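You operate a simulated robot arm through the tools that you are given. There is no shell and no other tool. Be economical: measure what you need, move in short steps, check, and stop when the job is done.

You are at the controls of a simulated two-armed robot. One attempt, no reset.

## Task
Screw the lid back on the wax jar.

It is judged by the outcome, as a careful person would: the job done as asked, and still so three seconds after it is handed in. It fails if anything else is knocked over, pushed out of place, dropped, spilled or broken. A push-on lid holds only when it is set on centred and level and pressed home; a screw cap is set on level and turned clockwise until tight.

## Robot
Two 7-joint arms with two-finger parallel grippers on one trunk, on a base that drives. Base frame: it is fixed to the floor where the robot stands at the start and does not move with it; the origin is under the middle of the robot, x ahead of it, y to its left, z up; the surface under the hand at the start is at about z = 800. Readings come in mm, rad, newtons and seconds.
The left shoulder is at the start at [91, 174, 1133], the right one opposite. With the tool pointing down near the work surface each hand reaches from about 280 to 720 mm from the robot's upright axis, wherever it stands, measured 20 degrees to its own side. Payload 3.6 kg a hand.
The tool frame of a hand sits at the grasp point between the pads (the TCP): z along the fingers, y along the line on which they close. The tips reach 30 mm beyond it. Largest opening 110 mm; finger width 20, thickness 10; the body of the gripper, 48 by 112 mm, starts 55 mm behind the TCP.
Orientation is that of the tool frame in the base frame, as [roll, pitch, yaw] about the fixed x, y, z axes, in that order (R = Rz(yaw) Ry(pitch) Rx(roll)). With the fingers straight down and closing along the base's y, the tool's x points along the base's -x, its y along +y and its z along -z.

## Interface
- The arms move only by the tool nudge_tool. It takes "left_series", "right_series" or both (then of equal length, played together; a hand with none holds still); each is a list of rows, each a list of 6 numbers: the shift along the tool's x, y, z in mm, then the turn, a rotation vector about the tool's x, y, z in rad. In form: [[dx, dy, dz, ax, ay, az], ...]. A call has 1 to 8 rows; each row is the pose to reach, as a shift and turn from the pose commanded when the call began, along the tool's axes at that moment. "left_gripper" and "right_gripper" are, for a hand that has rows, the opening in per cent of the stroke, from 0 (shut) to 100 (fully open), set as the call begins (left out, the last holds). A row lasts 0.2 s, in which the tool goes at most 50 mm and 0.15 rad; a call with a longer step from one row to the next is refused whole, and so is a gripper value outside its range. Where a pose cannot be reached the arm comes as near as it can. A force on the tool above 40 N (or 10 N above the force at the start of the call, whichever is more), or a blocked arm, ends the call early, and 0.2 s more pass. Each finger travels about 153 mm/s and halts on what it meets, pressing with about 44 N; the grip force reading is that of the motor and also rises with nothing between the fingers. The clock runs only during rows and for 0.2 s after the last one: add rows that repeat a pose to give the fingers time. It gives the time, the measured TCP pose, the force on the tool (base axes), the opening and the grip force at its end, in the units of the frame above (readings bear some noise), with the torque about the TCP (base axes, N m) and any sound that the robot's microphone picked up.
- Cameras (640 x 400 px; columns grow to the right, rows downward): "scene" is now at [187, 21.2, 1306.2]; the picture's right is [0.26, -0.97, 0.00], its down [-0.56, -0.15, -0.81] and it looks along [0.79, 0.21, -0.58] (base axes); focal length 243 px, centre (320, 200). "left" rides on the left gripper at [73, -17, -103] in its tool frame; the picture's right is [0.23, 0.97, 0.00], its down [-0.76, 0.18, -0.62] and it looks along [-0.61, 0.14, 0.78] (tool axes); focal length 222 px, centre (320, 200). "right" rides on the right gripper at [72, 17, -103] in its tool frame; the picture's right is [-0.23, 0.97, 0.00], its down [-0.76, -0.18, -0.62] and it looks along [-0.61, -0.14, 0.78] (tool axes); focal length 222 px, centre (320, 200). There is no depth. A picture from a camera that has moved, and an enlarged one, comes with that camera's place and axes in the base frame and with its lens.
- camera(camera): a new picture of that camera. No time passes.
- slide_trunk(by): slides the trunk up (or, below 0, down) by that many mm; the arms and the scene camera ride with it, the base frame stays. It gives what a move gives, with no picture.
- drive_base(legs): drives the robot by 1 to 6 legs, each [ahead, left, turn to the left] in mm, mm and rad, along the robot's own axes; the way and the turn of a leg run together, so that a leg with both is an arc; at most 1500 mm and 3.142 rad a leg. The arms and the cameras ride along, it lands a little off, and it stops where it bumps. It gives what a move gives.
- turn_head(pan, tilt): turns the head with the scene camera to pan (to the left, within 1.501 rad either way) and tilt (down, from -0.506 to 1.204), counted from straight ahead of the robot. It gives what a move gives.
- zoom(camera, box): a new picture of the part [left, top, right, bottom] of that camera's present view, enlarged. No time passes.
- hand_in(): hands the job in; it is judged then, once.

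Work in short steps. Places have to be worked out from the pictures, the camera data and where the tool is seen: move nearer, look again, correct. Check each grasp and each placing, and mend what went wrong. You have 120 turns and 92 pictures in all, those below and enlarged ones among them. Open the grippers and draw the arms clear of the work before you hand the job in, unless the task says otherwise; then end with one line.

The tools are called after "Emit:" as name(argument=value, ...) on one line, values as JSON. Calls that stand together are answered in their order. nudge_tool: Moves the arms, as the interface text tells. Its arguments: {"type":"object","properties":{"left_series":{"type":"array"},"left_gripper":{"type":"number"},"right_series":{"type":"array"},"right_gripper":{"type":"number"}},"required":[]} The other tools are called the same way: slide_trunk (by) slides the trunk up or down; drive_base (legs) drives the base; turn_head (pan, tilt) turns the head that bears the scene camera; camera (camera) takes a picture; zoom (camera, box) takes an enlarged picture of a part of a camera's view; hand_in () hands the job in.

At the start:

```text
t: 0.0
left_ee_pos: [412.2, 394.9, 1144.9]
left_ee_rot: [-3.141, 0.0, 3.141]
left_wrist_force: [0.4, -0.2, 0.0]
left_ft_torque: [0.03, -0.02, -0.02]
left_width: 110.1
left_grasp_force: 0.0
right_ee_pos: [406.9, -61.5, 1149.5]
right_ee_rot: [3.141, 0.0, -3.141]
right_wrist_force: [0.3, -0.8, 0.5]
right_ft_torque: [0.02, -0.01, 0.02]
right_width: 109.8
right_grasp_force: 0.0
trunk travel left (down, up): [-250.0, 513.0]
robot x, y, heading: [-0.6, 0.4, 0.002]
head pan, tilt: [0.264, 0.62]
```

scene: 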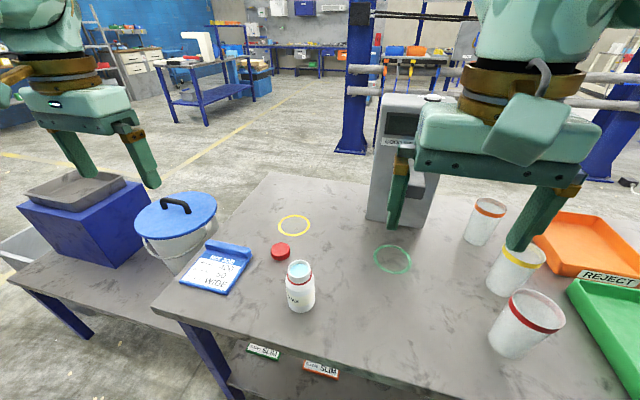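
right: 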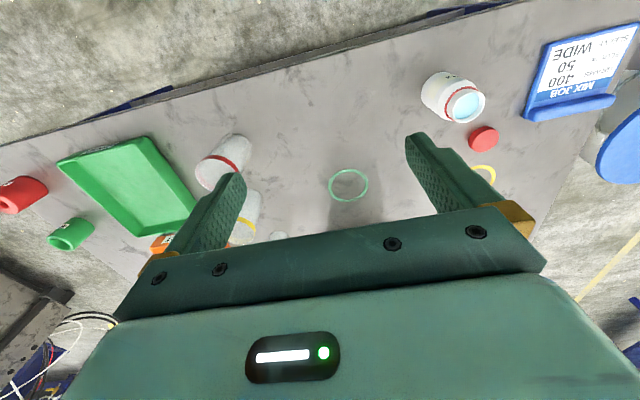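
left: 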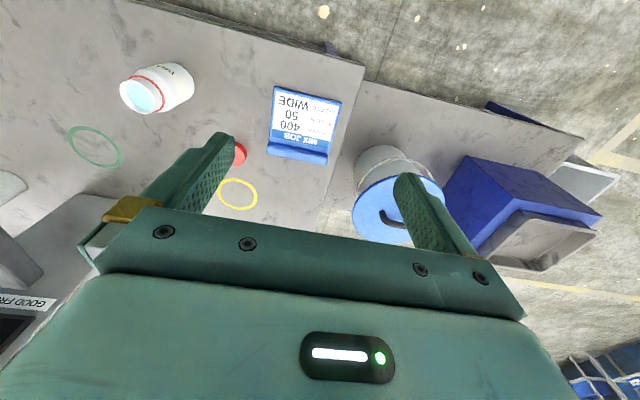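

I'll look closer at the jar with the open top and the red lid before moving.

Emit:
zoom(camera="scene", box=[240, 200, 360, 320])

Emit:
zoom(camera="left", box=[60, 40, 300, 220])

Emit:
zoom(camera="right", box=[400, 50, 520, 200])

```text
3.33 times, centred on (300, 260) of scene
camera zoom: at [187.0, 21.2, 1306.2], right [0.26, -0.97, 0.0], down [-0.56, -0.15, -0.81], along [0.79, 0.21, -0.58], focal length 810 px, centre (387, 0)
```

zoom: 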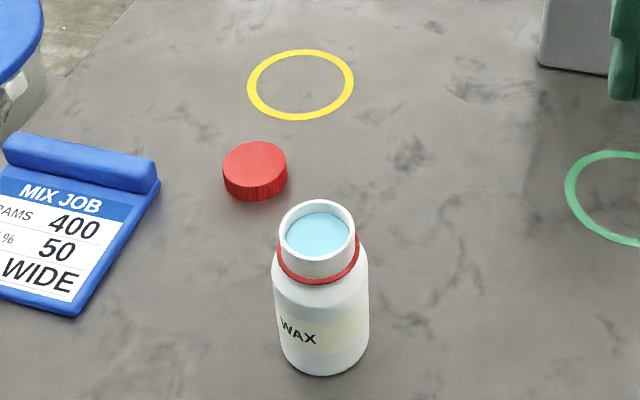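

```text
2.22 times, centred on (180, 130) of left
camera zoom: at [340.5, 377.2, 1248.3], right [-0.23, 0.97, 0.0], down [0.76, 0.18, 0.62], along [0.61, 0.14, -0.78], focal length 494 px, centre (631, 356)
```

zoom: 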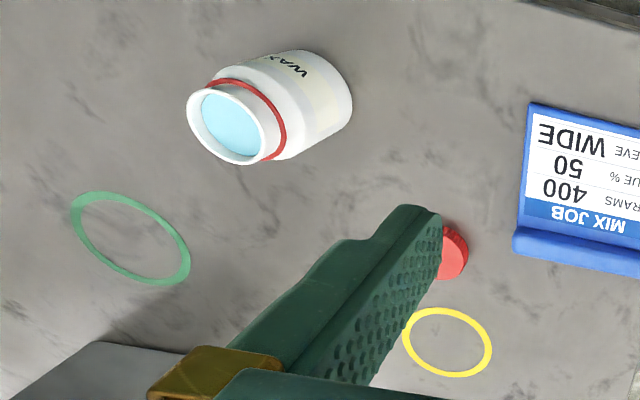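

```text
2.67 times, centred on (460, 125) of right
camera zoom: at [334.1, -45.1, 1253.6], right [0.23, 0.97, 0.0], down [0.76, -0.18, 0.62], along [0.61, -0.14, -0.78], focal length 592 px, centre (-53, 400)
```

zoom: 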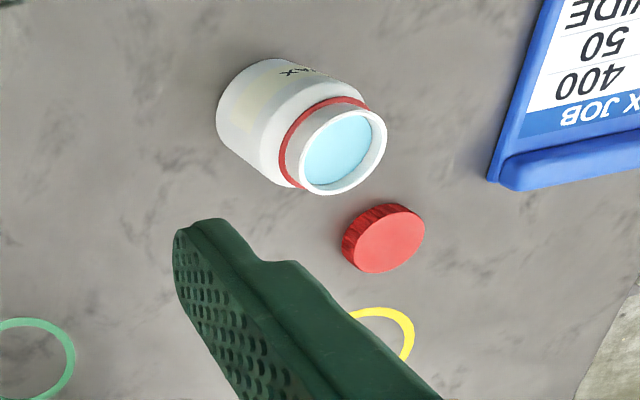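

The jar opening is at about (482,146,907), with a body about 63 mm across. The red lid is at about (598,242), roughly 53 mm across and 20 mm tall. I'll have the right hand hold the jar from its side, near horizontal with the camera on top, and the left hand will handle the lid. First I turn the right wrist and bring the left hand above the lid.

Emit:
nudge_tool(left_series=[[-24, -20, 22, 0, 0, 0], [-48, -40, 45, 0, 0, 0], [-72, -60, 67, 0, 0, 0], [-96, -80, 90, 0, 0, 0], [-120, -100, 112, 0, 0, 0], [-144, -120, 135, 0, 0, 0], [-168, -140, 157, 0, 0, 0], [-186, -153, 175, 0, 0, 0]], right_series=[[0, -15, 0, 0, 0, 0.15], [0, -30, 0, 0, 0, 0.3], [0, -45, 0, 0, 0, 0.45], [0, -60, 0, 0, 0, 0.6], [0, -75, 0, 0, 0, 0.75], [0, -90, 0, 0, 0, 0.9], [0, -90, 0, 0, 0, 1.05], [0, -90, 0, 0, 0, 1.2]], left_gripper=100, right_gripper=100)

```text
t: 1.8
left_ee_pos: [600.9, 240.5, 968.1]
left_ee_rot: [3.14, 0.001, -3.139]
left_wrist_force: [-0.3, -0.4, 0.0]
left_ft_torque: [0.01, 0.01, 0.01]
left_width: 109.7
left_grasp_force: 0.0
right_ee_pos: [407.5, -151.6, 1148.7]
right_ee_rot: [-3.14, 0.002, 1.94]
right_wrist_force: [0.0, 0.6, 0.2]
right_ft_torque: [0.0, -0.03, 0.0]
right_width: 109.8
right_grasp_force: 0.1
trunk travel left (down, up): [-250.0, 513.0]
robot x, y, heading: [-0.7, -0.3, 0.003]
head pan, tilt: [0.264, 0.62]
```

Everything tracked as commanded. I'll finish the right yaw and look at the lid with the left camera.

Emit:
nudge_tool(right_series=[[0, 0, 0, 0, 0, 0.13], [0, 0, 0, 0, 0, 0.26], [0, 0, 0, 0, 0, 0.39], [0, 0, 0, 0, 0, 0.5]])

Emit:
camera(camera="left")

```text
t: 2.8
left_ee_pos: [599.2, 240.9, 969.3]
left_ee_rot: [-3.141, 0.0, -3.14]
left_wrist_force: [-0.7, -0.9, -0.2]
left_ft_torque: [-0.01, 0.02, 0.01]
left_width: 110.0
left_grasp_force: 0.1
right_ee_pos: [407.6, -151.7, 1150.4]
right_ee_rot: [-3.141, 0.0, 1.44]
right_wrist_force: [0.6, -0.2, -0.3]
right_ft_torque: [-0.02, 0.03, -0.01]
right_width: 110.1
right_grasp_force: 0.0
trunk travel left (down, up): [-250.0, 513.0]
robot x, y, heading: [-3.7, 0.3, -0.003]
head pan, tilt: [0.264, 0.62]
```

```text
85 pictures are left
camera left: at [527.5, 225.0, 1072.8], right [-0.23, 0.97, 0.0], down [0.76, 0.18, 0.62], along [0.61, 0.14, -0.78], focal length 222 px, centre (320, 200)
```

left: 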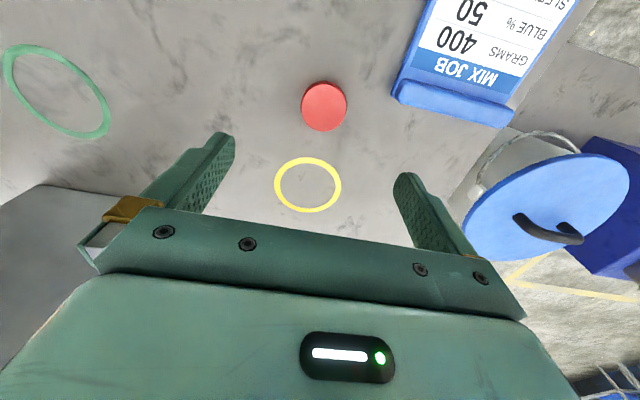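

From this view the lid is at about (597,244). I'll lower the left hand over it with a partial opening, and tilt the right hand toward horizontal.

Emit:
nudge_tool(left_series=[[1, 1, 20, 0, 0, 0], [2, 3, 40, 0, 0, 0], [2, 3, 60, 0, 0, 0], [2, 3, 80, 0, 0, 0], [2, 3, 95, 0, 0, 0], [2, 3, 110, 0, 0, 0], [2, 3, 120, 0, 0, 0], [2, 3, 126, 0, 0, 0]], right_series=[[0, 0, 0, 0, 0.15, 0], [0, 0, 0, 0, 0.3, 0], [0, 0, 0, 0, 0.45, 0], [0, 0, 0, 0, 0.6, 0], [0, 0, 0, 0, 0.75, 0], [0, 0, 0, 0, 0.9, 0], [0, 0, 0, 0, 1.05, 0], [0, 0, 0, 0, 1.2, 0]], left_gripper=78)

Emit:
camera(camera="left")

Emit:
camera(camera="right")

Emit:
camera(camera="scene")

```text
t: 4.6
left_ee_pos: [581.0, 253.3, 856.2]
left_ee_rot: [-3.14, 0.0, -3.141]
left_wrist_force: [0.6, 0.5, 0.5]
left_ft_torque: [-0.02, 0.0, 0.04]
left_width: 85.8
left_grasp_force: 0.2
left hand out of reach, approached as far as the arm can: row 4, 5, 6, 7, 8
right_ee_pos: [407.0, -151.9, 1149.7]
right_ee_rot: [-3.14, -1.203, 1.439]
right_wrist_force: [-0.6, 0.9, -0.6]
right_ft_torque: [0.0, 0.02, 0.0]
right_width: 110.2
right_grasp_force: 0.0
trunk travel left (down, up): [-250.0, 513.0]
robot x, y, heading: [-1.2, 1.1, -0.001]
head pan, tilt: [0.264, 0.62]
```

```text
84 pictures are left
camera left: at [509.1, 237.0, 960.6], right [-0.23, 0.97, 0.0], down [0.76, 0.18, 0.62], along [0.61, 0.14, -0.78], focal length 222 px, centre (320, 200)
```

left: 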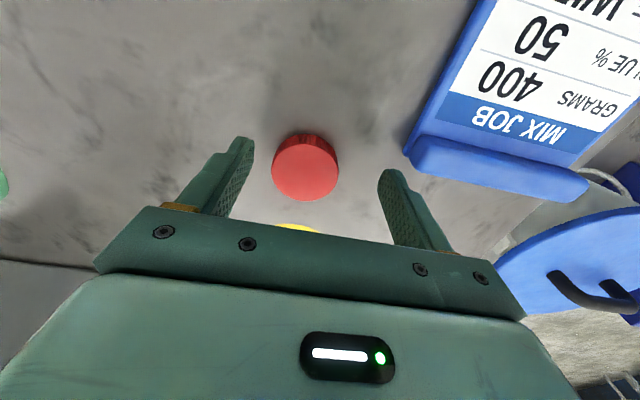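

```text
83 pictures are left
camera right: at [414.3, -224.3, 1255.0], right [0.95, -0.21, -0.21], down [-0.29, -0.83, -0.49], along [-0.07, 0.52, -0.85], focal length 222 px, centre (320, 200)
```

right: 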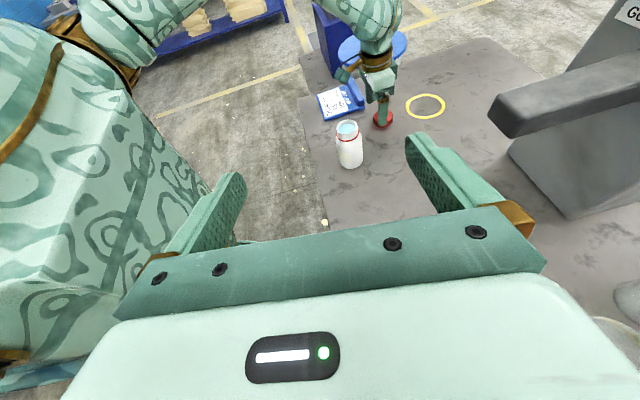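

```text
82 pictures are left
camera scene: at [187.1, 20.7, 1306.2], right [0.26, -0.97, 0.0], down [-0.56, -0.15, -0.81], along [0.79, 0.21, -0.58], focal length 243 px, centre (320, 200)
```

scene: 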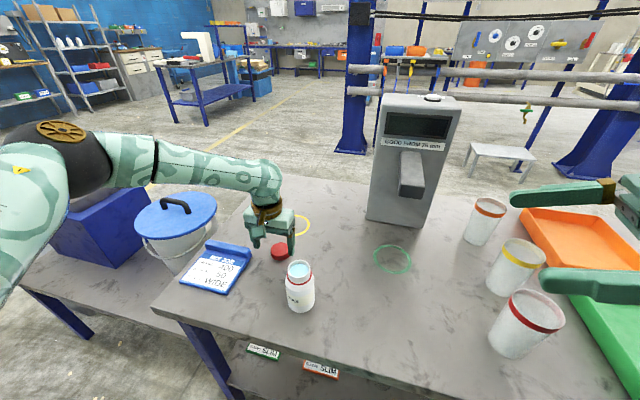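

The left arm fell about 20 mm short of the lid. I'll lift it, then shift the base slightly ahead and to the left, roughly parallel to the table edge. That brings both hands nearer.

Emit:
nudge_tool(left_series=[[0, 0, -40, 0, 0, 0], [0, 0, -80, 0, 0, 0], [10, 0, -120, 0, 0, 0], [30, 0, -160, 0, 0, 0], [40, 0, -190, 0, 0, 0]])

Emit:
drive_base(legs=[[40, 100, 0]])

Emit:
camera(camera="left")

Emit:
camera(camera="scene")

```text
t: 5.8
left_ee_pos: [540.0, 254.6, 1047.7]
left_ee_rot: [3.141, -0.002, -3.139]
left_wrist_force: [-0.5, -0.3, -0.6]
left_ft_torque: [-0.02, -0.04, 0.0]
left_width: 85.6
left_grasp_force: 0.1
right_ee_pos: [406.4, -153.3, 1150.6]
right_ee_rot: [-3.14, -1.2, 1.438]
right_wrist_force: [0.3, 0.1, -0.3]
right_ft_torque: [0.01, 0.03, -0.03]
right_width: 110.2
right_grasp_force: 0.0
trunk travel left (down, up): [-250.0, 513.0]
robot x, y, heading: [1.2, 1.6, 0.003]
head pan, tilt: [0.264, 0.62]
```

```text
t: 7.0
left_ee_pos: [581.2, 353.5, 1045.3]
left_ee_rot: [-3.141, 0.0, -3.14]
left_wrist_force: [0.7, 0.2, -0.5]
left_ft_torque: [-0.01, 0.06, -0.01]
left_width: 85.8
left_grasp_force: 0.0
right_ee_pos: [447.2, -51.7, 1149.6]
right_ee_rot: [-3.139, -1.2, 1.442]
right_wrist_force: [-0.2, -0.5, 0.0]
right_ft_torque: [0.01, 0.0, -0.01]
right_width: 110.2
right_grasp_force: 0.0
trunk travel left (down, up): [-250.0, 513.0]
robot x, y, heading: [43.8, 101.6, 0.003]
head pan, tilt: [0.264, 0.62]
```

```text
81 pictures are left
camera left: at [509.5, 338.1, 1150.0], right [-0.23, 0.97, 0.0], down [0.76, 0.18, 0.62], along [0.61, 0.14, -0.78], focal length 222 px, centre (320, 200)
```

left: 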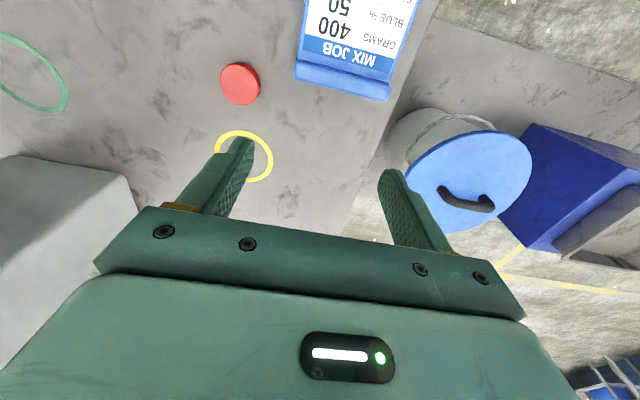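

```text
80 pictures are left
camera scene: at [228.3, 121.3, 1306.1], right [0.26, -0.97, 0.0], down [-0.56, -0.15, -0.81], along [0.79, 0.21, -0.58], focal length 243 px, centre (320, 200)
```

scene: 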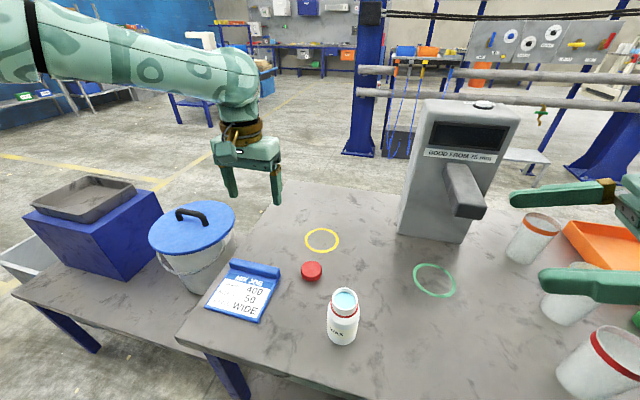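

The lid is at about (596,246). I'll move over it and descend.

Emit:
nudge_tool(left_series=[[-4, -36, 20, 0, 0, 0], [-10, -72, 50, 0, 0, 0], [-15, -107, 80, 0, 0, 0], [-15, -107, 115, 0, 0, 0], [-15, -107, 150, 0, 0, 0], [-15, -107, 180, 0, 0, 0], [-15, -107, 200, 0, 0, 0], [-15, -107, 200, 0, 0, 0]])

Emit:
camera(camera="left")

```text
t: 8.8
left_ee_pos: [568.8, 283.3, 871.8]
left_ee_rot: [-3.141, 0.002, -3.139]
left_wrist_force: [0.0, 0.7, 0.5]
left_ft_torque: [0.01, 0.01, 0.0]
left_width: 85.7
left_grasp_force: 0.0
left hand out of reach, approached as far as the arm can: row 3, 4, 5, 6, 7, 8
right_ee_pos: [447.1, -53.6, 1149.7]
right_ee_rot: [-3.139, -1.198, 1.439]
right_wrist_force: [0.1, -0.4, -0.1]
right_ft_torque: [-0.01, 0.0, 0.02]
right_width: 110.2
right_grasp_force: 0.1
trunk travel left (down, up): [-250.0, 513.0]
robot x, y, heading: [41.6, 100.6, -0.005]
head pan, tilt: [0.264, 0.62]
```

```text
79 pictures are left
camera left: at [496.3, 266.6, 976.3], right [-0.23, 0.97, 0.0], down [0.76, 0.18, 0.62], along [0.61, 0.14, -0.78], focal length 222 px, centre (320, 200)
```

left: 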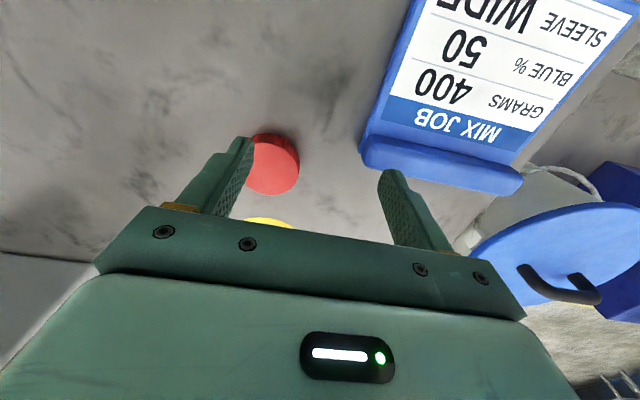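

This is the same failure at shorter range, so a joint limit is the likely cause rather than extension. I'll lift and try a different hand yaw over the lid.

Emit:
nudge_tool(left_series=[[0, 0, -50, 0, 0, 0], [0, 0, -100, 0, 0, 0], [0, 0, -130, 0, 0, 0.12], [0, 0, -130, 0, 0, 0.25], [0, 0, -130, 0, 0, 0.38], [0, 0, -130, 0, 0, 0.5], [0, 0, -130, 0, 0, 0.62], [0, 0, -130, 0, 0, 0.75]])

Emit:
camera(camera="scene")

```text
t: 10.6
left_ee_pos: [566.5, 282.6, 1000.7]
left_ee_rot: [-3.141, 0.001, 2.392]
left_wrist_force: [0.0, 0.6, -0.2]
left_ft_torque: [0.01, -0.01, 0.01]
left_width: 86.0
left_grasp_force: 0.1
right_ee_pos: [447.6, -51.4, 1150.4]
right_ee_rot: [-3.14, -1.199, 1.439]
right_wrist_force: [0.1, 0.0, 0.0]
right_ft_torque: [-0.03, 0.0, 0.04]
right_width: 110.0
right_grasp_force: 0.1
trunk travel left (down, up): [-250.0, 513.0]
robot x, y, heading: [40.1, 100.0, -0.006]
head pan, tilt: [0.264, 0.62]
```

```text
78 pictures are left
camera scene: at [227.8, 119.9, 1306.2], right [0.26, -0.97, 0.0], down [-0.56, -0.15, -0.81], along [0.79, 0.21, -0.58], focal length 243 px, centre (320, 200)
```

scene: 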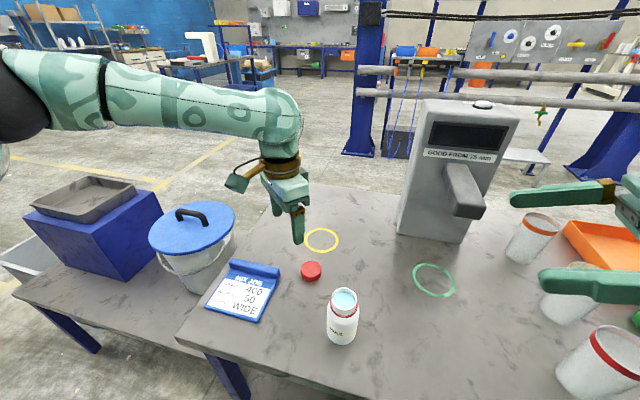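

With the new yaw nothing was reported as out of reach. I'll move on over the lid.

Emit:
nudge_tool(left_series=[[-23, -3, 15, 0, 0, 0], [-46, -7, 30, 0, 0, 0], [-46, -7, 60, 0, 0, 0], [-46, -7, 90, 0, 0, 0], [-46, -7, 120, 0, 0, 0]])

Emit:
camera(camera="left")

```text
t: 11.8
left_ee_pos: [570.7, 276.0, 893.3]
left_ee_rot: [-3.141, 0.002, 2.393]
left_wrist_force: [-1.0, -0.2, -0.2]
left_ft_torque: [0.02, -0.01, 0.01]
left_width: 85.7
left_grasp_force: 0.0
left hand out of reach, approached as far as the arm can: row 2, 3, 4, 5
right_ee_pos: [446.9, -53.1, 1149.9]
right_ee_rot: [-3.139, -1.199, 1.441]
right_wrist_force: [-0.6, 0.8, 0.4]
right_ft_torque: [-0.02, -0.01, -0.01]
right_width: 109.9
right_grasp_force: 0.1
trunk travel left (down, up): [-250.0, 513.0]
robot x, y, heading: [42.6, 96.2, -0.004]
head pan, tilt: [0.264, 0.62]
```

```text
77 pictures are left
camera left: at [506.9, 312.8, 996.0], right [0.5, 0.87, 0.0], down [0.68, -0.39, 0.62], along [0.54, -0.31, -0.78], focal length 222 px, centre (320, 200)
```

left: 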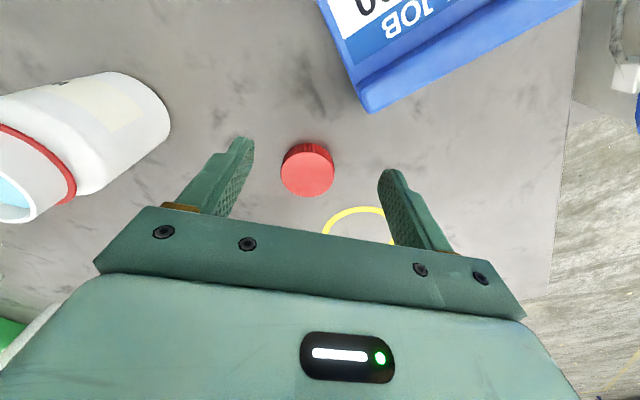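

The yaw made no difference. The failing direction is inward (toward −y), so the lid should sit further to the left hand's own side. Turning the robot right by about 0.25 rad, square to the table, achieves that, so I'll raise and retract the hand first.

Emit:
nudge_tool(left_series=[[0, 0, -50, 0, 0, 0], [10, 0, -100, 0, 0, 0], [30, 0, -140, 0, 0, 0], [60, 0, -170, 0, 0, 0]])

Emit:
drive_base(legs=[[0, 0, -0.27]])

Emit:
camera(camera="scene")

```text
refused: row 2 steps farther than a row can; nothing moved
```

```text
t: 13.1
left_ee_pos: [598.4, 125.6, 893.7]
left_ee_rot: [3.141, -0.001, 2.12]
left_wrist_force: [0.0, -0.4, -0.1]
left_ft_torque: [0.0, -0.01, 0.0]
left_width: 85.9
left_grasp_force: 0.1
right_ee_pos: [391.3, -157.0, 1148.6]
right_ee_rot: [-3.141, -1.2, 1.168]
right_wrist_force: [-0.2, 0.4, -0.1]
right_ft_torque: [-0.01, 0.0, 0.01]
right_width: 109.9
right_grasp_force: 0.0
trunk travel left (down, up): [-250.0, 513.0]
robot x, y, heading: [41.9, 101.5, -0.27]
head pan, tilt: [0.264, 0.62]
```

```text
76 pictures are left
camera scene: at [226.8, 68.4, 1306.3], right [-0.01, -1.0, 0.0], down [-0.58, 0.01, -0.81], along [0.81, -0.01, -0.58], focal length 243 px, centre (320, 200)
```

scene: 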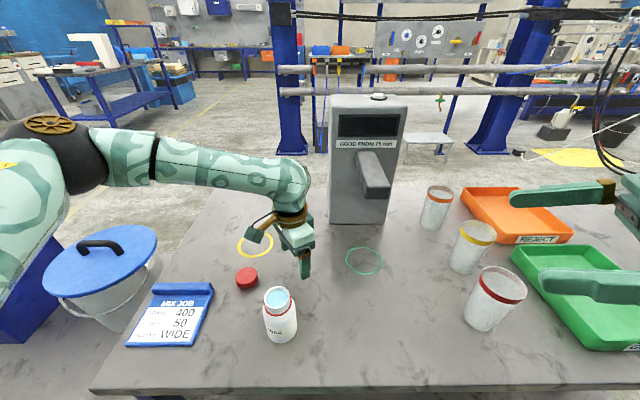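

The turn cleared everything. I'll raise the left hand, move it over the lid and look.

Emit:
nudge_tool(left_series=[[0, 0, -45, 0, 0, 0], [20, 12, -80, 0, 0, 0], [55, 32, -80, 0, 0, 0], [90, 52, -80, 0, 0, 0], [103, 61, -60, 0, 0, 0], [103, 61, -30, 0, 0, 0]])

Emit:
camera(camera="left")

```text
t: 14.5
left_ee_pos: [594.4, 246.6, 922.9]
left_ee_rot: [3.142, 0.0, 2.121]
left_wrist_force: [-0.8, -0.3, 0.0]
left_ft_torque: [-0.03, -0.04, 0.02]
left_width: 85.9
left_grasp_force: 0.1
right_ee_pos: [392.6, -157.6, 1149.6]
right_ee_rot: [-3.137, -1.199, 1.168]
right_wrist_force: [0.4, 0.0, -0.1]
right_ft_torque: [0.0, 0.04, -0.03]
right_width: 110.1
right_grasp_force: 0.0
trunk travel left (down, up): [-250.0, 513.0]
robot x, y, heading: [38.0, 100.6, -0.272]
head pan, tilt: [0.264, 0.62]
```

```text
75 pictures are left
camera left: at [542.7, 300.2, 1026.9], right [0.71, 0.7, 0.0], down [0.55, -0.56, 0.62], along [0.44, -0.44, -0.78], focal length 222 px, centre (320, 200)
```

left: 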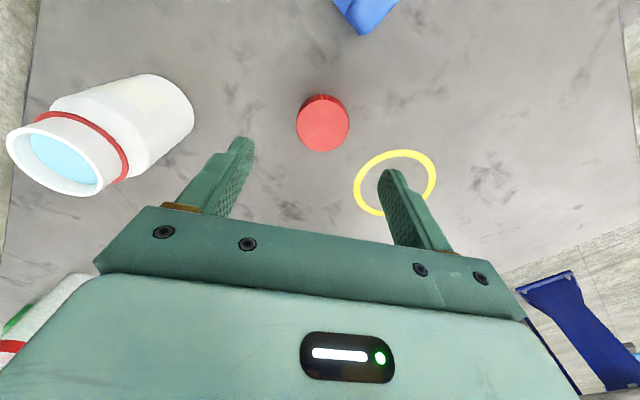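

The lid is centred within about 3 mm. I'll descend to grip height.

Emit:
nudge_tool(left_series=[[0, 3, 30, 0, 0, 0], [0, 3, 55, 0, 0, 0], [0, 3, 75, 0, 0, 0], [0, 3, 85, 0, 0, 0], [0, 3, 88, 0, 0, 0], [0, 3, 88, 0, 0, 0]])

Emit:
camera(camera="left")

```text
t: 15.9
left_ee_pos: [598.9, 246.8, 835.5]
left_ee_rot: [-3.141, 0.002, 2.121]
left_wrist_force: [-0.6, 0.1, -0.2]
left_ft_torque: [-0.01, 0.02, -0.03]
left_width: 85.8
left_grasp_force: 0.1
right_ee_pos: [391.8, -157.2, 1149.0]
right_ee_rot: [-3.14, -1.199, 1.169]
right_wrist_force: [0.3, 0.1, -0.3]
right_ft_torque: [-0.03, 0.0, 0.02]
right_width: 110.0
right_grasp_force: 0.1
trunk travel left (down, up): [-250.0, 513.0]
robot x, y, heading: [37.7, 97.5, -0.272]
head pan, tilt: [0.264, 0.62]
```

```text
74 pictures are left
camera left: at [547.2, 300.7, 938.4], right [0.71, 0.7, 0.0], down [0.55, -0.56, 0.62], along [0.44, -0.44, -0.78], focal length 222 px, centre (320, 200)
```

left: 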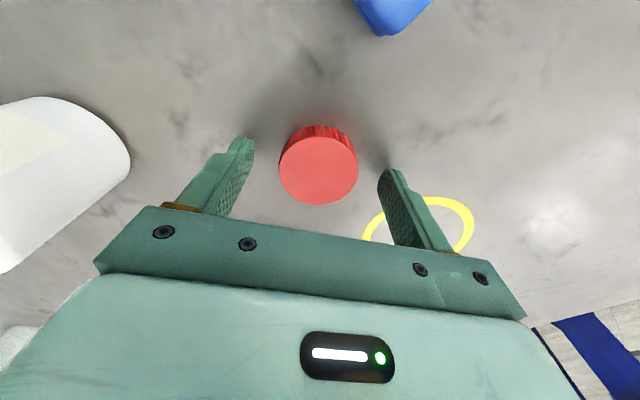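

I'll shift the hand 3 mm to centre on the lid, then close.

Emit:
nudge_tool(left_series=[[3, 0, 0, 0, 0, 0], [3, 0, 0, 0, 0, 0]])

Emit:
nudge_tool(left_series=[[0, 0, 0, 0, 0, 0], [0, 0, 0, 0, 0, 0], [0, 0, 0, 0, 0, 0]], left_gripper=0)

Emit:
camera(camera="left")

```text
t: 16.5
left_ee_pos: [598.2, 249.5, 835.2]
left_ee_rot: [-3.141, -0.001, 2.121]
left_wrist_force: [0.5, 0.4, 0.2]
left_ft_torque: [-0.02, -0.01, 0.0]
left_width: 86.0
left_grasp_force: 0.0
right_ee_pos: [392.3, -156.3, 1150.7]
right_ee_rot: [-3.14, -1.2, 1.167]
right_wrist_force: [0.5, 0.4, -0.1]
right_ft_torque: [-0.02, 0.02, 0.03]
right_width: 109.9
right_grasp_force: 0.0
trunk travel left (down, up): [-250.0, 513.0]
robot x, y, heading: [43.0, 98.5, -0.274]
head pan, tilt: [0.264, 0.62]
```

```text
t: 17.3
left_ee_pos: [598.2, 248.2, 834.8]
left_ee_rot: [-3.14, 0.0, 2.12]
left_wrist_force: [0.2, -0.3, 0.7]
left_ft_torque: [-0.02, -0.02, 0.01]
left_width: 47.2
left_grasp_force: 43.8
right_ee_pos: [390.7, -157.1, 1148.7]
right_ee_rot: [-3.14, -1.2, 1.168]
right_wrist_force: [0.3, 0.4, -0.6]
right_ft_torque: [0.01, -0.01, 0.0]
right_width: 110.1
right_grasp_force: 0.0
trunk travel left (down, up): [-250.0, 513.0]
robot x, y, heading: [43.1, 99.5, -0.274]
head pan, tilt: [0.264, 0.62]
```

```text
73 pictures are left
camera left: at [545.8, 302.7, 938.9], right [0.71, 0.7, 0.0], down [0.55, -0.56, 0.62], along [0.44, -0.44, -0.78], focal length 222 px, centre (320, 200)
```

left: 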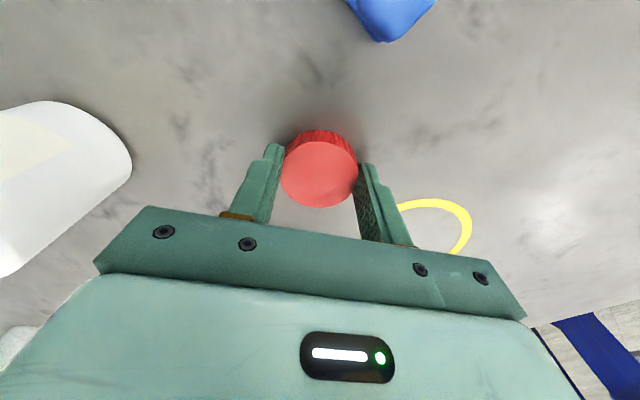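

The lid is held at 47 mm wide. I'll lift it with the left hand and bring the right hand, pointing at the jar, to a standoff behind it.

Emit:
nudge_tool(left_series=[[0, 0, -15, 0, 0, 0], [0, 0, -40, 0, 0, 0], [0, 0, -70, 0, 0, 0], [0, 0, -100, 0, 0, 0], [0, 0, -130, 0, 0, 0], [0, 0, -150, 0, 0, 0], [0, 0, -165, 0, 0, 0], [0, 0, -165, 0, 0, 0]], right_series=[[-22, -4, 33, 0, 0.08, 0], [-44, -9, 66, 0, 0.15, 0], [-66, -13, 99, 0, 0.15, 0], [-88, -18, 132, 0, 0.15, 0], [-110, -22, 165, 0, 0.15, 0], [-132, -27, 198, 0, 0.15, 0], [-154, -31, 231, 0, 0.15, 0], [-175, -35, 265, 0, 0.15, 0]])

Emit:
camera(camera="right")

Emit:
camera(camera="scene")

```text
t: 19.1
left_ee_pos: [598.9, 248.3, 998.8]
left_ee_rot: [3.141, 0.001, 2.12]
left_wrist_force: [0.4, -0.3, -0.1]
left_ft_torque: [0.0, 0.04, -0.04]
left_width: 47.5
left_grasp_force: 44.2
right_ee_pos: [430.5, 25.9, 890.0]
right_ee_rot: [-3.14, -1.35, 1.171]
right_wrist_force: [0.0, -0.4, -0.3]
right_ft_torque: [0.01, 0.01, -0.01]
right_width: 109.9
right_grasp_force: 0.0
trunk travel left (down, up): [-250.0, 513.0]
robot x, y, heading: [40.6, 97.9, -0.275]
head pan, tilt: [0.264, 0.62]
```

```text
72 pictures are left
camera right: at [412.6, -59.1, 983.3], right [0.88, -0.43, -0.22], down [-0.47, -0.64, -0.61], along [0.12, 0.63, -0.76], focal length 222 px, centre (320, 200)
```

right: 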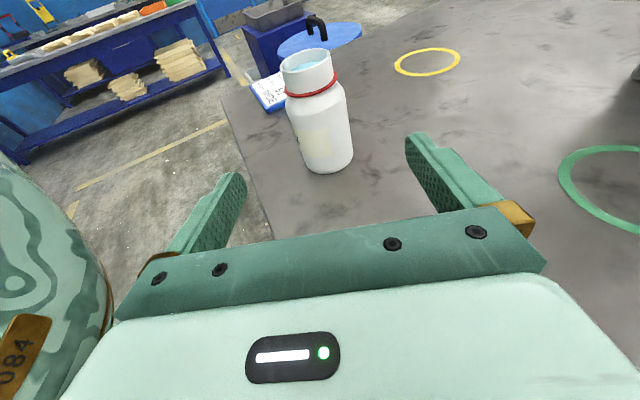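

```text
71 pictures are left
camera scene: at [227.5, 69.4, 1306.1], right [-0.01, -1.0, 0.0], down [-0.58, 0.0, -0.81], along [0.81, -0.01, -0.58], focal length 243 px, centre (320, 200)
```

scene: 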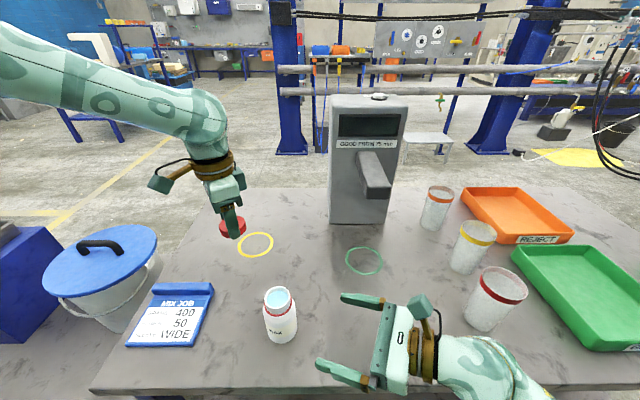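

Both hands are in place. I'll zoom in to refine the jar position.

Emit:
zoom(camera="scene", box=[240, 275, 320, 350])

Emit:
zoom(camera="right", box=[240, 30, 400, 190])

Emit:
camera(camera="left")

```text
5.33 times, centred on (280, 312) of scene
camera zoom: at [227.5, 69.4, 1306.1], right [-0.01, -1.0, 0.0], down [-0.58, 0.0, -0.81], along [0.81, -0.01, -0.58], focal length 1296 px, centre (533, -400)
```

zoom: 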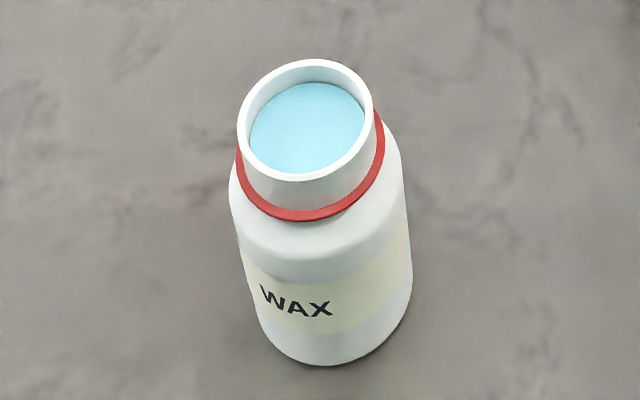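

```text
2.50 times, centred on (320, 110) of right
camera zoom: at [412.6, -59.1, 983.3], right [0.88, -0.43, -0.22], down [-0.47, -0.64, -0.61], along [0.12, 0.63, -0.76], focal length 555 px, centre (320, 425)
```

zoom: 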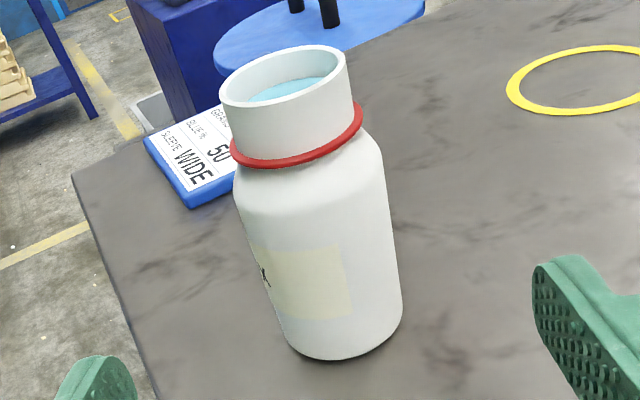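

```text
68 pictures are left
camera left: at [545.5, 302.8, 1102.9], right [0.71, 0.7, 0.0], down [0.55, -0.56, 0.62], along [0.44, -0.44, -0.78], focal length 222 px, centre (320, 200)
```

left: 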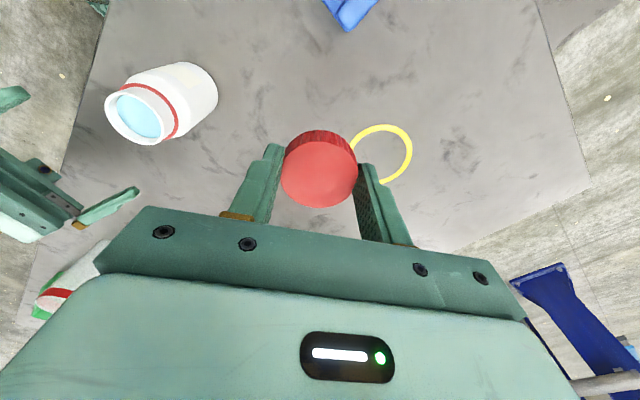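

The jar axis is at about (480,143) with the rim at about z 910. I'll bring the right hand in around the jar body, still open.

Emit:
nudge_tool(right_series=[[-12, 0, 20, 0, 0, 0], [-24, 1, 45, 0, 0, 0], [-24, 1, 70, 0, 0, 0], [-24, 1, 90, 0, 0, 0], [-24, 1, 110, 0, 0, 0], [-24, 1, 125, 0, 0, 0], [-24, 1, 131, 0, 0, 0], [-24, 1, 131, 0, 0, 0]])

Emit:
camera(camera="right")

Emit:
camera(camera="scene")

```text
t: 20.9
left_ee_pos: [597.8, 247.6, 999.3]
left_ee_rot: [3.141, 0.001, 2.121]
left_wrist_force: [-0.2, 0.1, -0.6]
left_ft_torque: [0.0, 0.01, -0.01]
left_width: 47.5
left_grasp_force: 44.4
right_ee_pos: [480.5, 138.0, 839.3]
right_ee_rot: [-3.139, -1.35, 1.168]
right_wrist_force: [0.7, -0.6, 0.0]
right_ft_torque: [0.01, 0.0, 0.02]
right_width: 110.1
right_grasp_force: 0.0
trunk travel left (down, up): [-250.0, 513.0]
robot x, y, heading: [40.1, 95.9, -0.276]
head pan, tilt: [0.264, 0.62]
```

```text
67 pictures are left
camera right: at [462.6, 53.0, 932.7], right [0.88, -0.43, -0.22], down [-0.47, -0.64, -0.61], along [0.12, 0.64, -0.76], focal length 222 px, centre (320, 200)
```

right: 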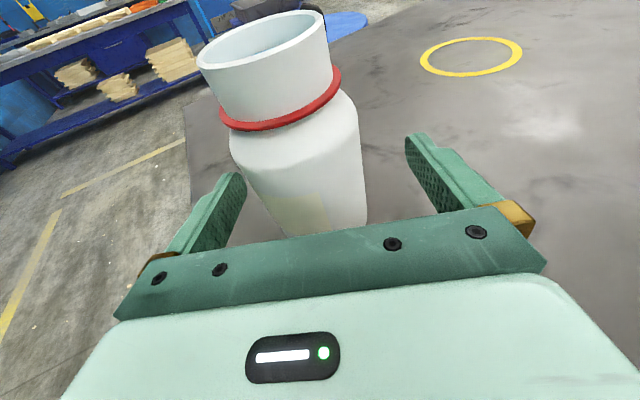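

```text
66 pictures are left
camera scene: at [227.0, 69.1, 1306.2], right [-0.01, -1.0, 0.0], down [-0.58, 0.0, -0.81], along [0.81, -0.01, -0.58], focal length 243 px, centre (320, 200)
```

scene: 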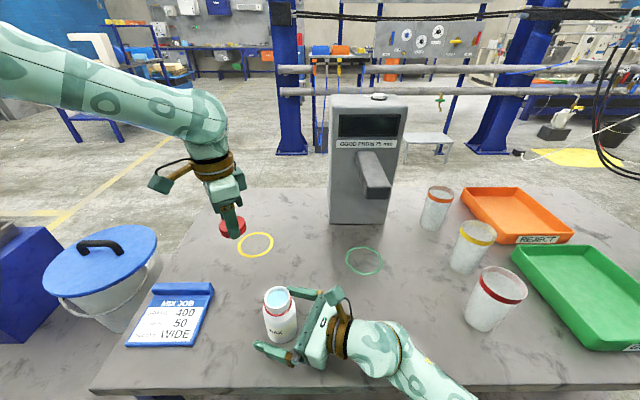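

The jar sits about 4–5 mm toward the tool's −y side. I'll shift to centre on it and close.

Emit:
nudge_tool(right_series=[[0, -4.5, 0, 0, 0, 0], [0, -4.5, 0, 0, 0, 0]])

Emit:
nudge_tool(right_series=[[0, 0, 0, 0, 0, 0], [0, 0, 0, 0, 0, 0], [0, 0, 0, 0, 0, 0]], right_gripper=0)

Emit:
zoom(camera="scene", box=[240, 275, 320, 350])

Emit:
camera(camera="right")

```text
t: 21.5
left_ee_pos: [597.9, 249.5, 999.5]
left_ee_rot: [3.141, 0.003, 2.119]
left_wrist_force: [0.3, -0.1, 0.7]
left_ft_torque: [0.02, 0.01, -0.01]
left_width: 47.3
left_grasp_force: 43.8
right_ee_pos: [475.9, 140.0, 839.2]
right_ee_rot: [-3.137, -1.349, 1.166]
right_wrist_force: [0.4, 0.7, -0.3]
right_ft_torque: [0.0, 0.0, 0.01]
right_width: 110.2
right_grasp_force: 0.1
trunk travel left (down, up): [-250.0, 513.0]
robot x, y, heading: [40.8, 100.0, -0.273]
head pan, tilt: [0.264, 0.62]
```

```text
t: 22.3
left_ee_pos: [597.7, 248.9, 999.6]
left_ee_rot: [3.141, 0.001, 2.122]
left_wrist_force: [0.1, -0.6, 0.4]
left_ft_torque: [0.03, 0.02, 0.01]
left_width: 47.4
left_grasp_force: 43.5
right_ee_pos: [476.2, 139.9, 839.1]
right_ee_rot: [-3.14, -1.348, 1.167]
right_wrist_force: [-0.2, -0.1, 2.2]
right_ft_torque: [0.02, 0.06, 0.02]
right_width: 58.3
right_grasp_force: 44.3
trunk travel left (down, up): [-250.0, 513.0]
robot x, y, heading: [37.5, 98.2, -0.274]
head pan, tilt: [0.264, 0.62]
```

```text
5.33 times, centred on (280, 312) of scene
camera zoom: at [227.0, 69.2, 1306.3], right [-0.01, -1.0, 0.0], down [-0.58, 0.0, -0.81], along [0.81, -0.01, -0.58], focal length 1296 px, centre (533, -400)
```

zoom: 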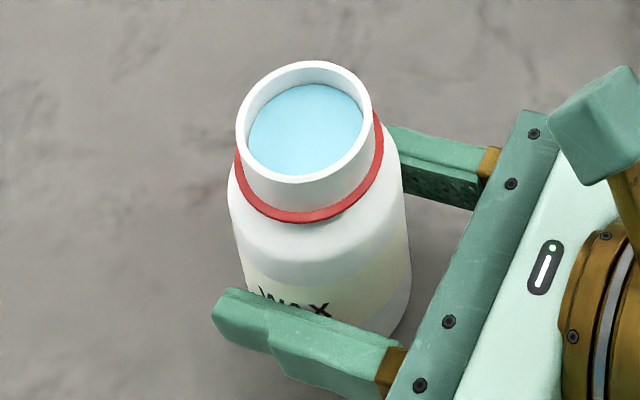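

```text
64 pictures are left
camera right: at [458.1, 54.9, 932.7], right [0.88, -0.43, -0.22], down [-0.47, -0.64, -0.61], along [0.12, 0.64, -0.76], focal length 222 px, centre (320, 200)
```

right: 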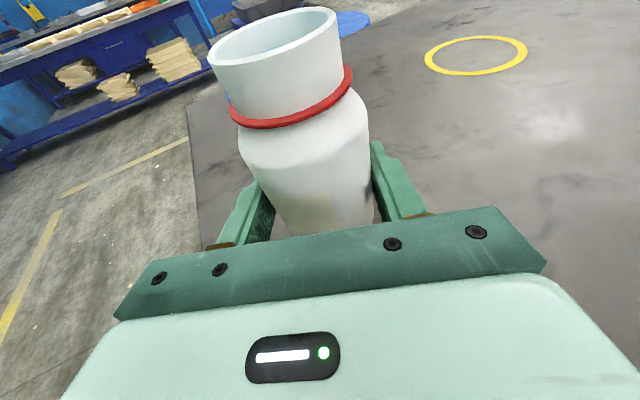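

The jar is gripped without moving, with its axis at about (478,144). I'll turn the left hand counterclockwise in the air to gain screwing range, keeping it clear of the jar.

Emit:
nudge_tool(left_series=[[0, 0, 0, 0, 0, -0.15], [0, 0, 0, 0, 0, -0.3], [0, 0, 0, 0, 0, -0.45], [0, 0, 0, 0, 0, -0.6], [0, 0, 0, 0, 0, -0.75], [0, 0, 0, 0, 0, -0.9], [0, 0, 0, 0, 0, -1.05], [0, 0, 0, 0, 0, -1.2]])

```text
t: 24.1
left_ee_pos: [597.6, 249.1, 999.5]
left_ee_rot: [-3.14, -0.001, -2.959]
left_wrist_force: [0.8, -0.2, -0.4]
left_ft_torque: [-0.04, 0.02, 0.0]
left_width: 47.4
left_grasp_force: 44.3
right_ee_pos: [476.1, 140.4, 838.1]
right_ee_rot: [-3.14, -1.351, 1.169]
right_wrist_force: [-0.4, 0.7, 1.7]
right_ft_torque: [0.05, 0.05, -0.01]
right_width: 58.3
right_grasp_force: 43.8
trunk travel left (down, up): [-250.0, 513.0]
robot x, y, heading: [41.6, 103.1, -0.277]
head pan, tilt: [0.264, 0.62]
```

Now over the jar, staying high, and look.

Emit:
nudge_tool(left_series=[[33, -20, 0, 0, 0, 0], [67, -41, 0, 0, 0, 0], [100, -62, 0, 0, 0, 0], [134, -82, 0, 0, 0, 0], [134, -82, 15, 0, 0, 0]])

Emit:
camera(camera="left")

Emit:
camera(camera="right")

Emit:
zoom(camera="scene", box=[220, 220, 340, 350])

```text
t: 25.3
left_ee_pos: [478.4, 147.1, 985.2]
left_ee_rot: [-3.14, 0.001, -2.96]
left_wrist_force: [-0.6, -0.6, -0.5]
left_ft_torque: [0.02, -0.01, 0.0]
left_width: 47.2
left_grasp_force: 44.1
right_ee_pos: [475.5, 140.2, 838.9]
right_ee_rot: [-3.14, -1.35, 1.167]
right_wrist_force: [0.5, 0.4, 3.1]
right_ft_torque: [-0.02, 0.07, -0.01]
right_width: 58.2
right_grasp_force: 43.5
trunk travel left (down, up): [-250.0, 513.0]
robot x, y, heading: [46.1, 94.7, -0.271]
head pan, tilt: [0.264, 0.62]
```

```text
63 pictures are left
camera left: at [410.4, 118.2, 1088.3], right [-0.4, 0.92, 0.0], down [0.72, 0.31, 0.62], along [0.57, 0.25, -0.78], focal length 222 px, centre (320, 200)
```

left: 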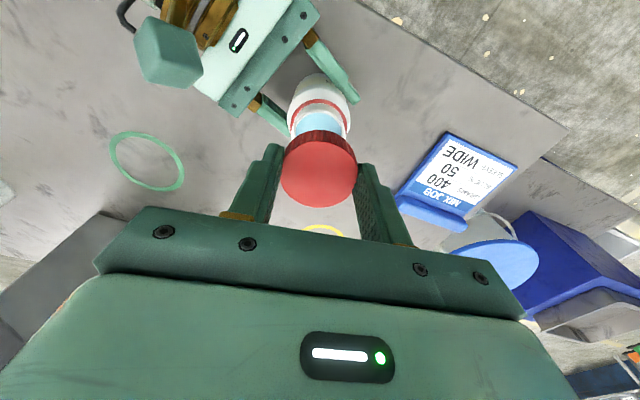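

```text
62 pictures are left
camera right: at [458.0, 54.9, 932.7], right [0.88, -0.43, -0.22], down [-0.47, -0.64, -0.61], along [0.12, 0.64, -0.76], focal length 222 px, centre (320, 200)
```

right: 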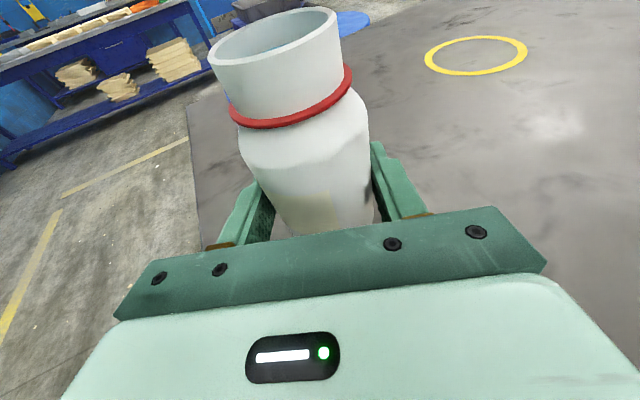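

```text
3.08 times, centred on (280, 285) of scene
camera zoom: at [226.9, 69.1, 1306.2], right [-0.01, -1.0, 0.0], down [-0.58, 0.0, -0.81], along [0.81, -0.01, -0.58], focal length 748 px, centre (443, -62)
```

zoom: 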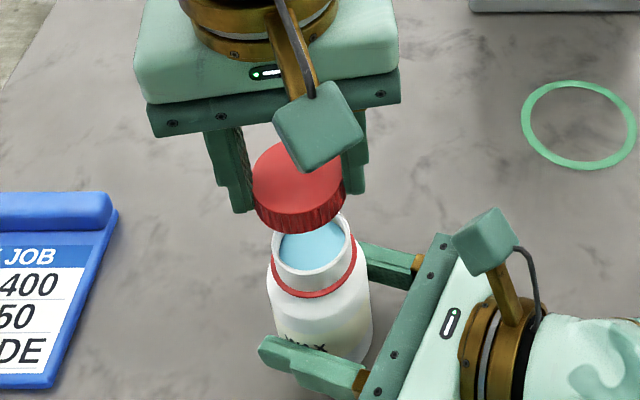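

I'll zoom into the left view to measure lid and neck alignment in the tool frame.

Emit:
zoom(camera="left", box=[260, 60, 380, 220])

Emit:
zoom(camera="scene", box=[250, 260, 310, 320])

```text
2.50 times, centred on (320, 140) of left
camera zoom: at [410.4, 118.2, 1088.3], right [-0.4, 0.92, 0.0], down [0.72, 0.31, 0.62], along [0.57, 0.25, -0.78], focal length 555 px, centre (320, 350)
```

zoom: 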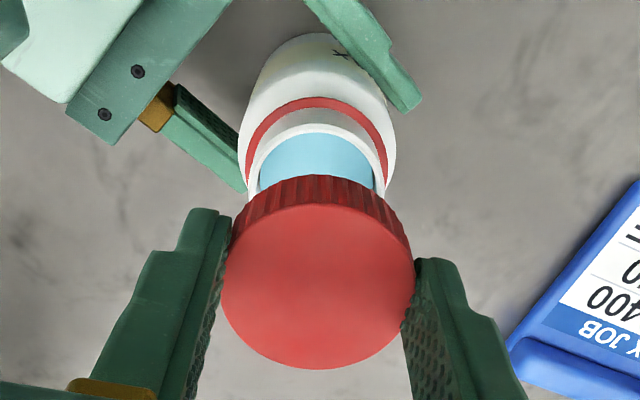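

```text
6.67 times, centred on (280, 290) of scene
camera zoom: at [226.9, 69.1, 1306.2], right [-0.01, -1.0, 0.0], down [-0.58, 0.0, -0.81], along [0.81, -0.01, -0.58], focal length 1620 px, centre (587, -400)
```

zoom: 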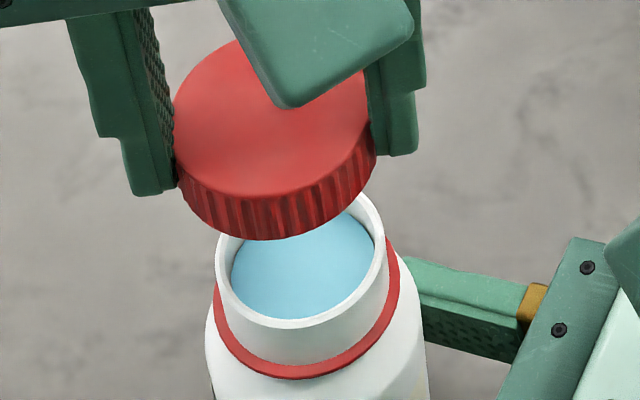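

The lid needs a shift of about 2 mm along tool +x. I'll lower it to just above the rim and look again.

Emit:
nudge_tool(left_series=[[2, 0.5, 10, 0, 0, 0], [2, 0.5, 22, 0, 0, 0], [2, 0.5, 32, 0, 0, 0], [2, 0.5, 32, 0, 0, 0]])

Emit:
zoom(camera="left", box=[260, 60, 380, 220])

Emit:
zoom(camera="scene", box=[250, 260, 310, 320])

Emit:
camera(camera="right")

```text
t: 26.3
left_ee_pos: [478.6, 144.6, 951.7]
left_ee_rot: [-3.141, 0.0, -2.961]
left_wrist_force: [0.3, 1.4, -0.1]
left_ft_torque: [0.01, -0.01, -0.01]
left_width: 47.6
left_grasp_force: 44.4
right_ee_pos: [475.6, 139.6, 837.7]
right_ee_rot: [-3.139, -1.349, 1.167]
right_wrist_force: [-0.4, -0.1, 2.2]
right_ft_torque: [-0.01, 0.01, -0.03]
right_width: 58.2
right_grasp_force: 43.9
trunk travel left (down, up): [-250.0, 513.0]
robot x, y, heading: [40.7, 96.8, -0.268]
head pan, tilt: [0.264, 0.62]
```

```text
2.50 times, centred on (320, 140) of left
camera zoom: at [410.2, 117.0, 1055.8], right [-0.4, 0.92, 0.0], down [0.72, 0.31, 0.62], along [0.57, 0.25, -0.78], focal length 555 px, centre (320, 350)
```

zoom: 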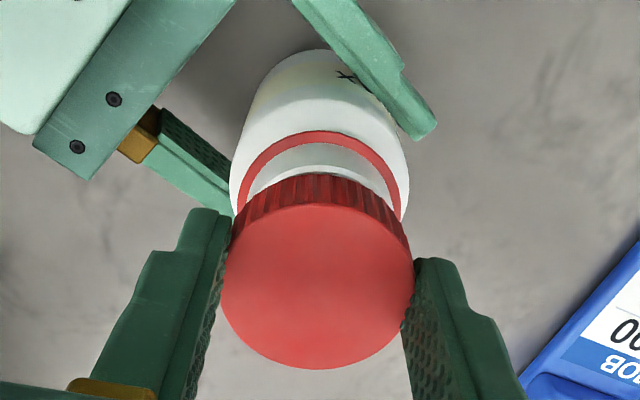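

```text
6.67 times, centred on (280, 290) of scene
camera zoom: at [226.9, 69.1, 1306.3], right [-0.01, -1.0, 0.0], down [-0.58, 0.0, -0.81], along [0.81, -0.01, -0.58], focal length 1620 px, centre (587, -400)
```

zoom: 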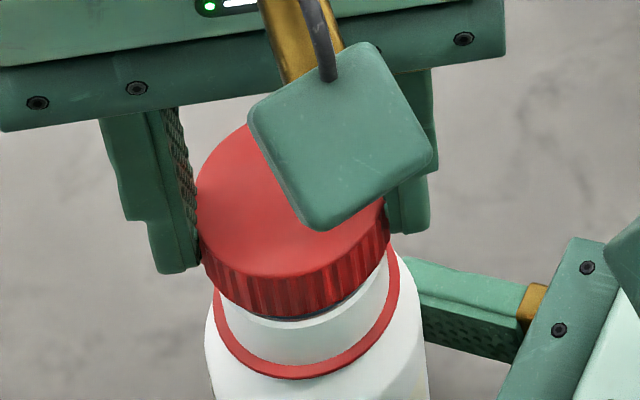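

```text
56 pictures are left
camera right: at [458.0, 54.9, 932.7], right [0.88, -0.43, -0.22], down [-0.47, -0.64, -0.61], along [0.12, 0.64, -0.76], focal length 222 px, centre (320, 200)
```

right: 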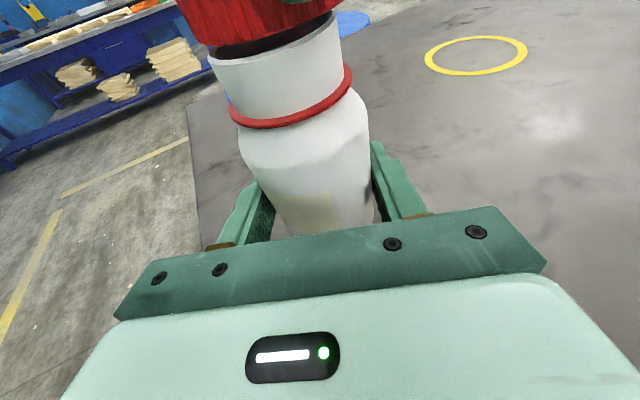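

Laterally this is good in the scene view. I'll zoom the right view to judge the x direction and the gap.

Emit:
zoom(camera="right", box=[170, 0, 370, 125])

```text
3.20 times, centred on (270, 62) of right
camera zoom: at [458.0, 54.9, 932.7], right [0.88, -0.43, -0.22], down [-0.47, -0.64, -0.61], along [0.12, 0.64, -0.76], focal length 711 px, centre (480, 640)
```

zoom: 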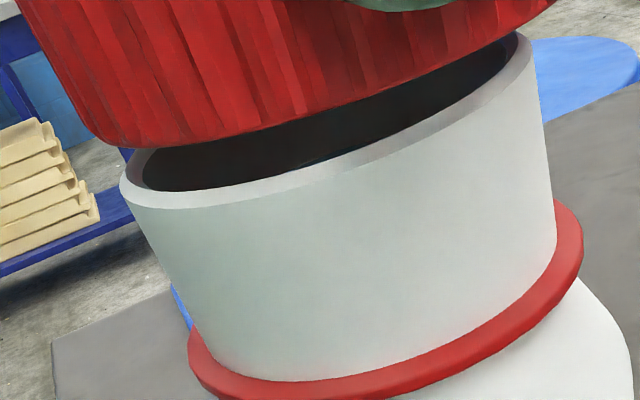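

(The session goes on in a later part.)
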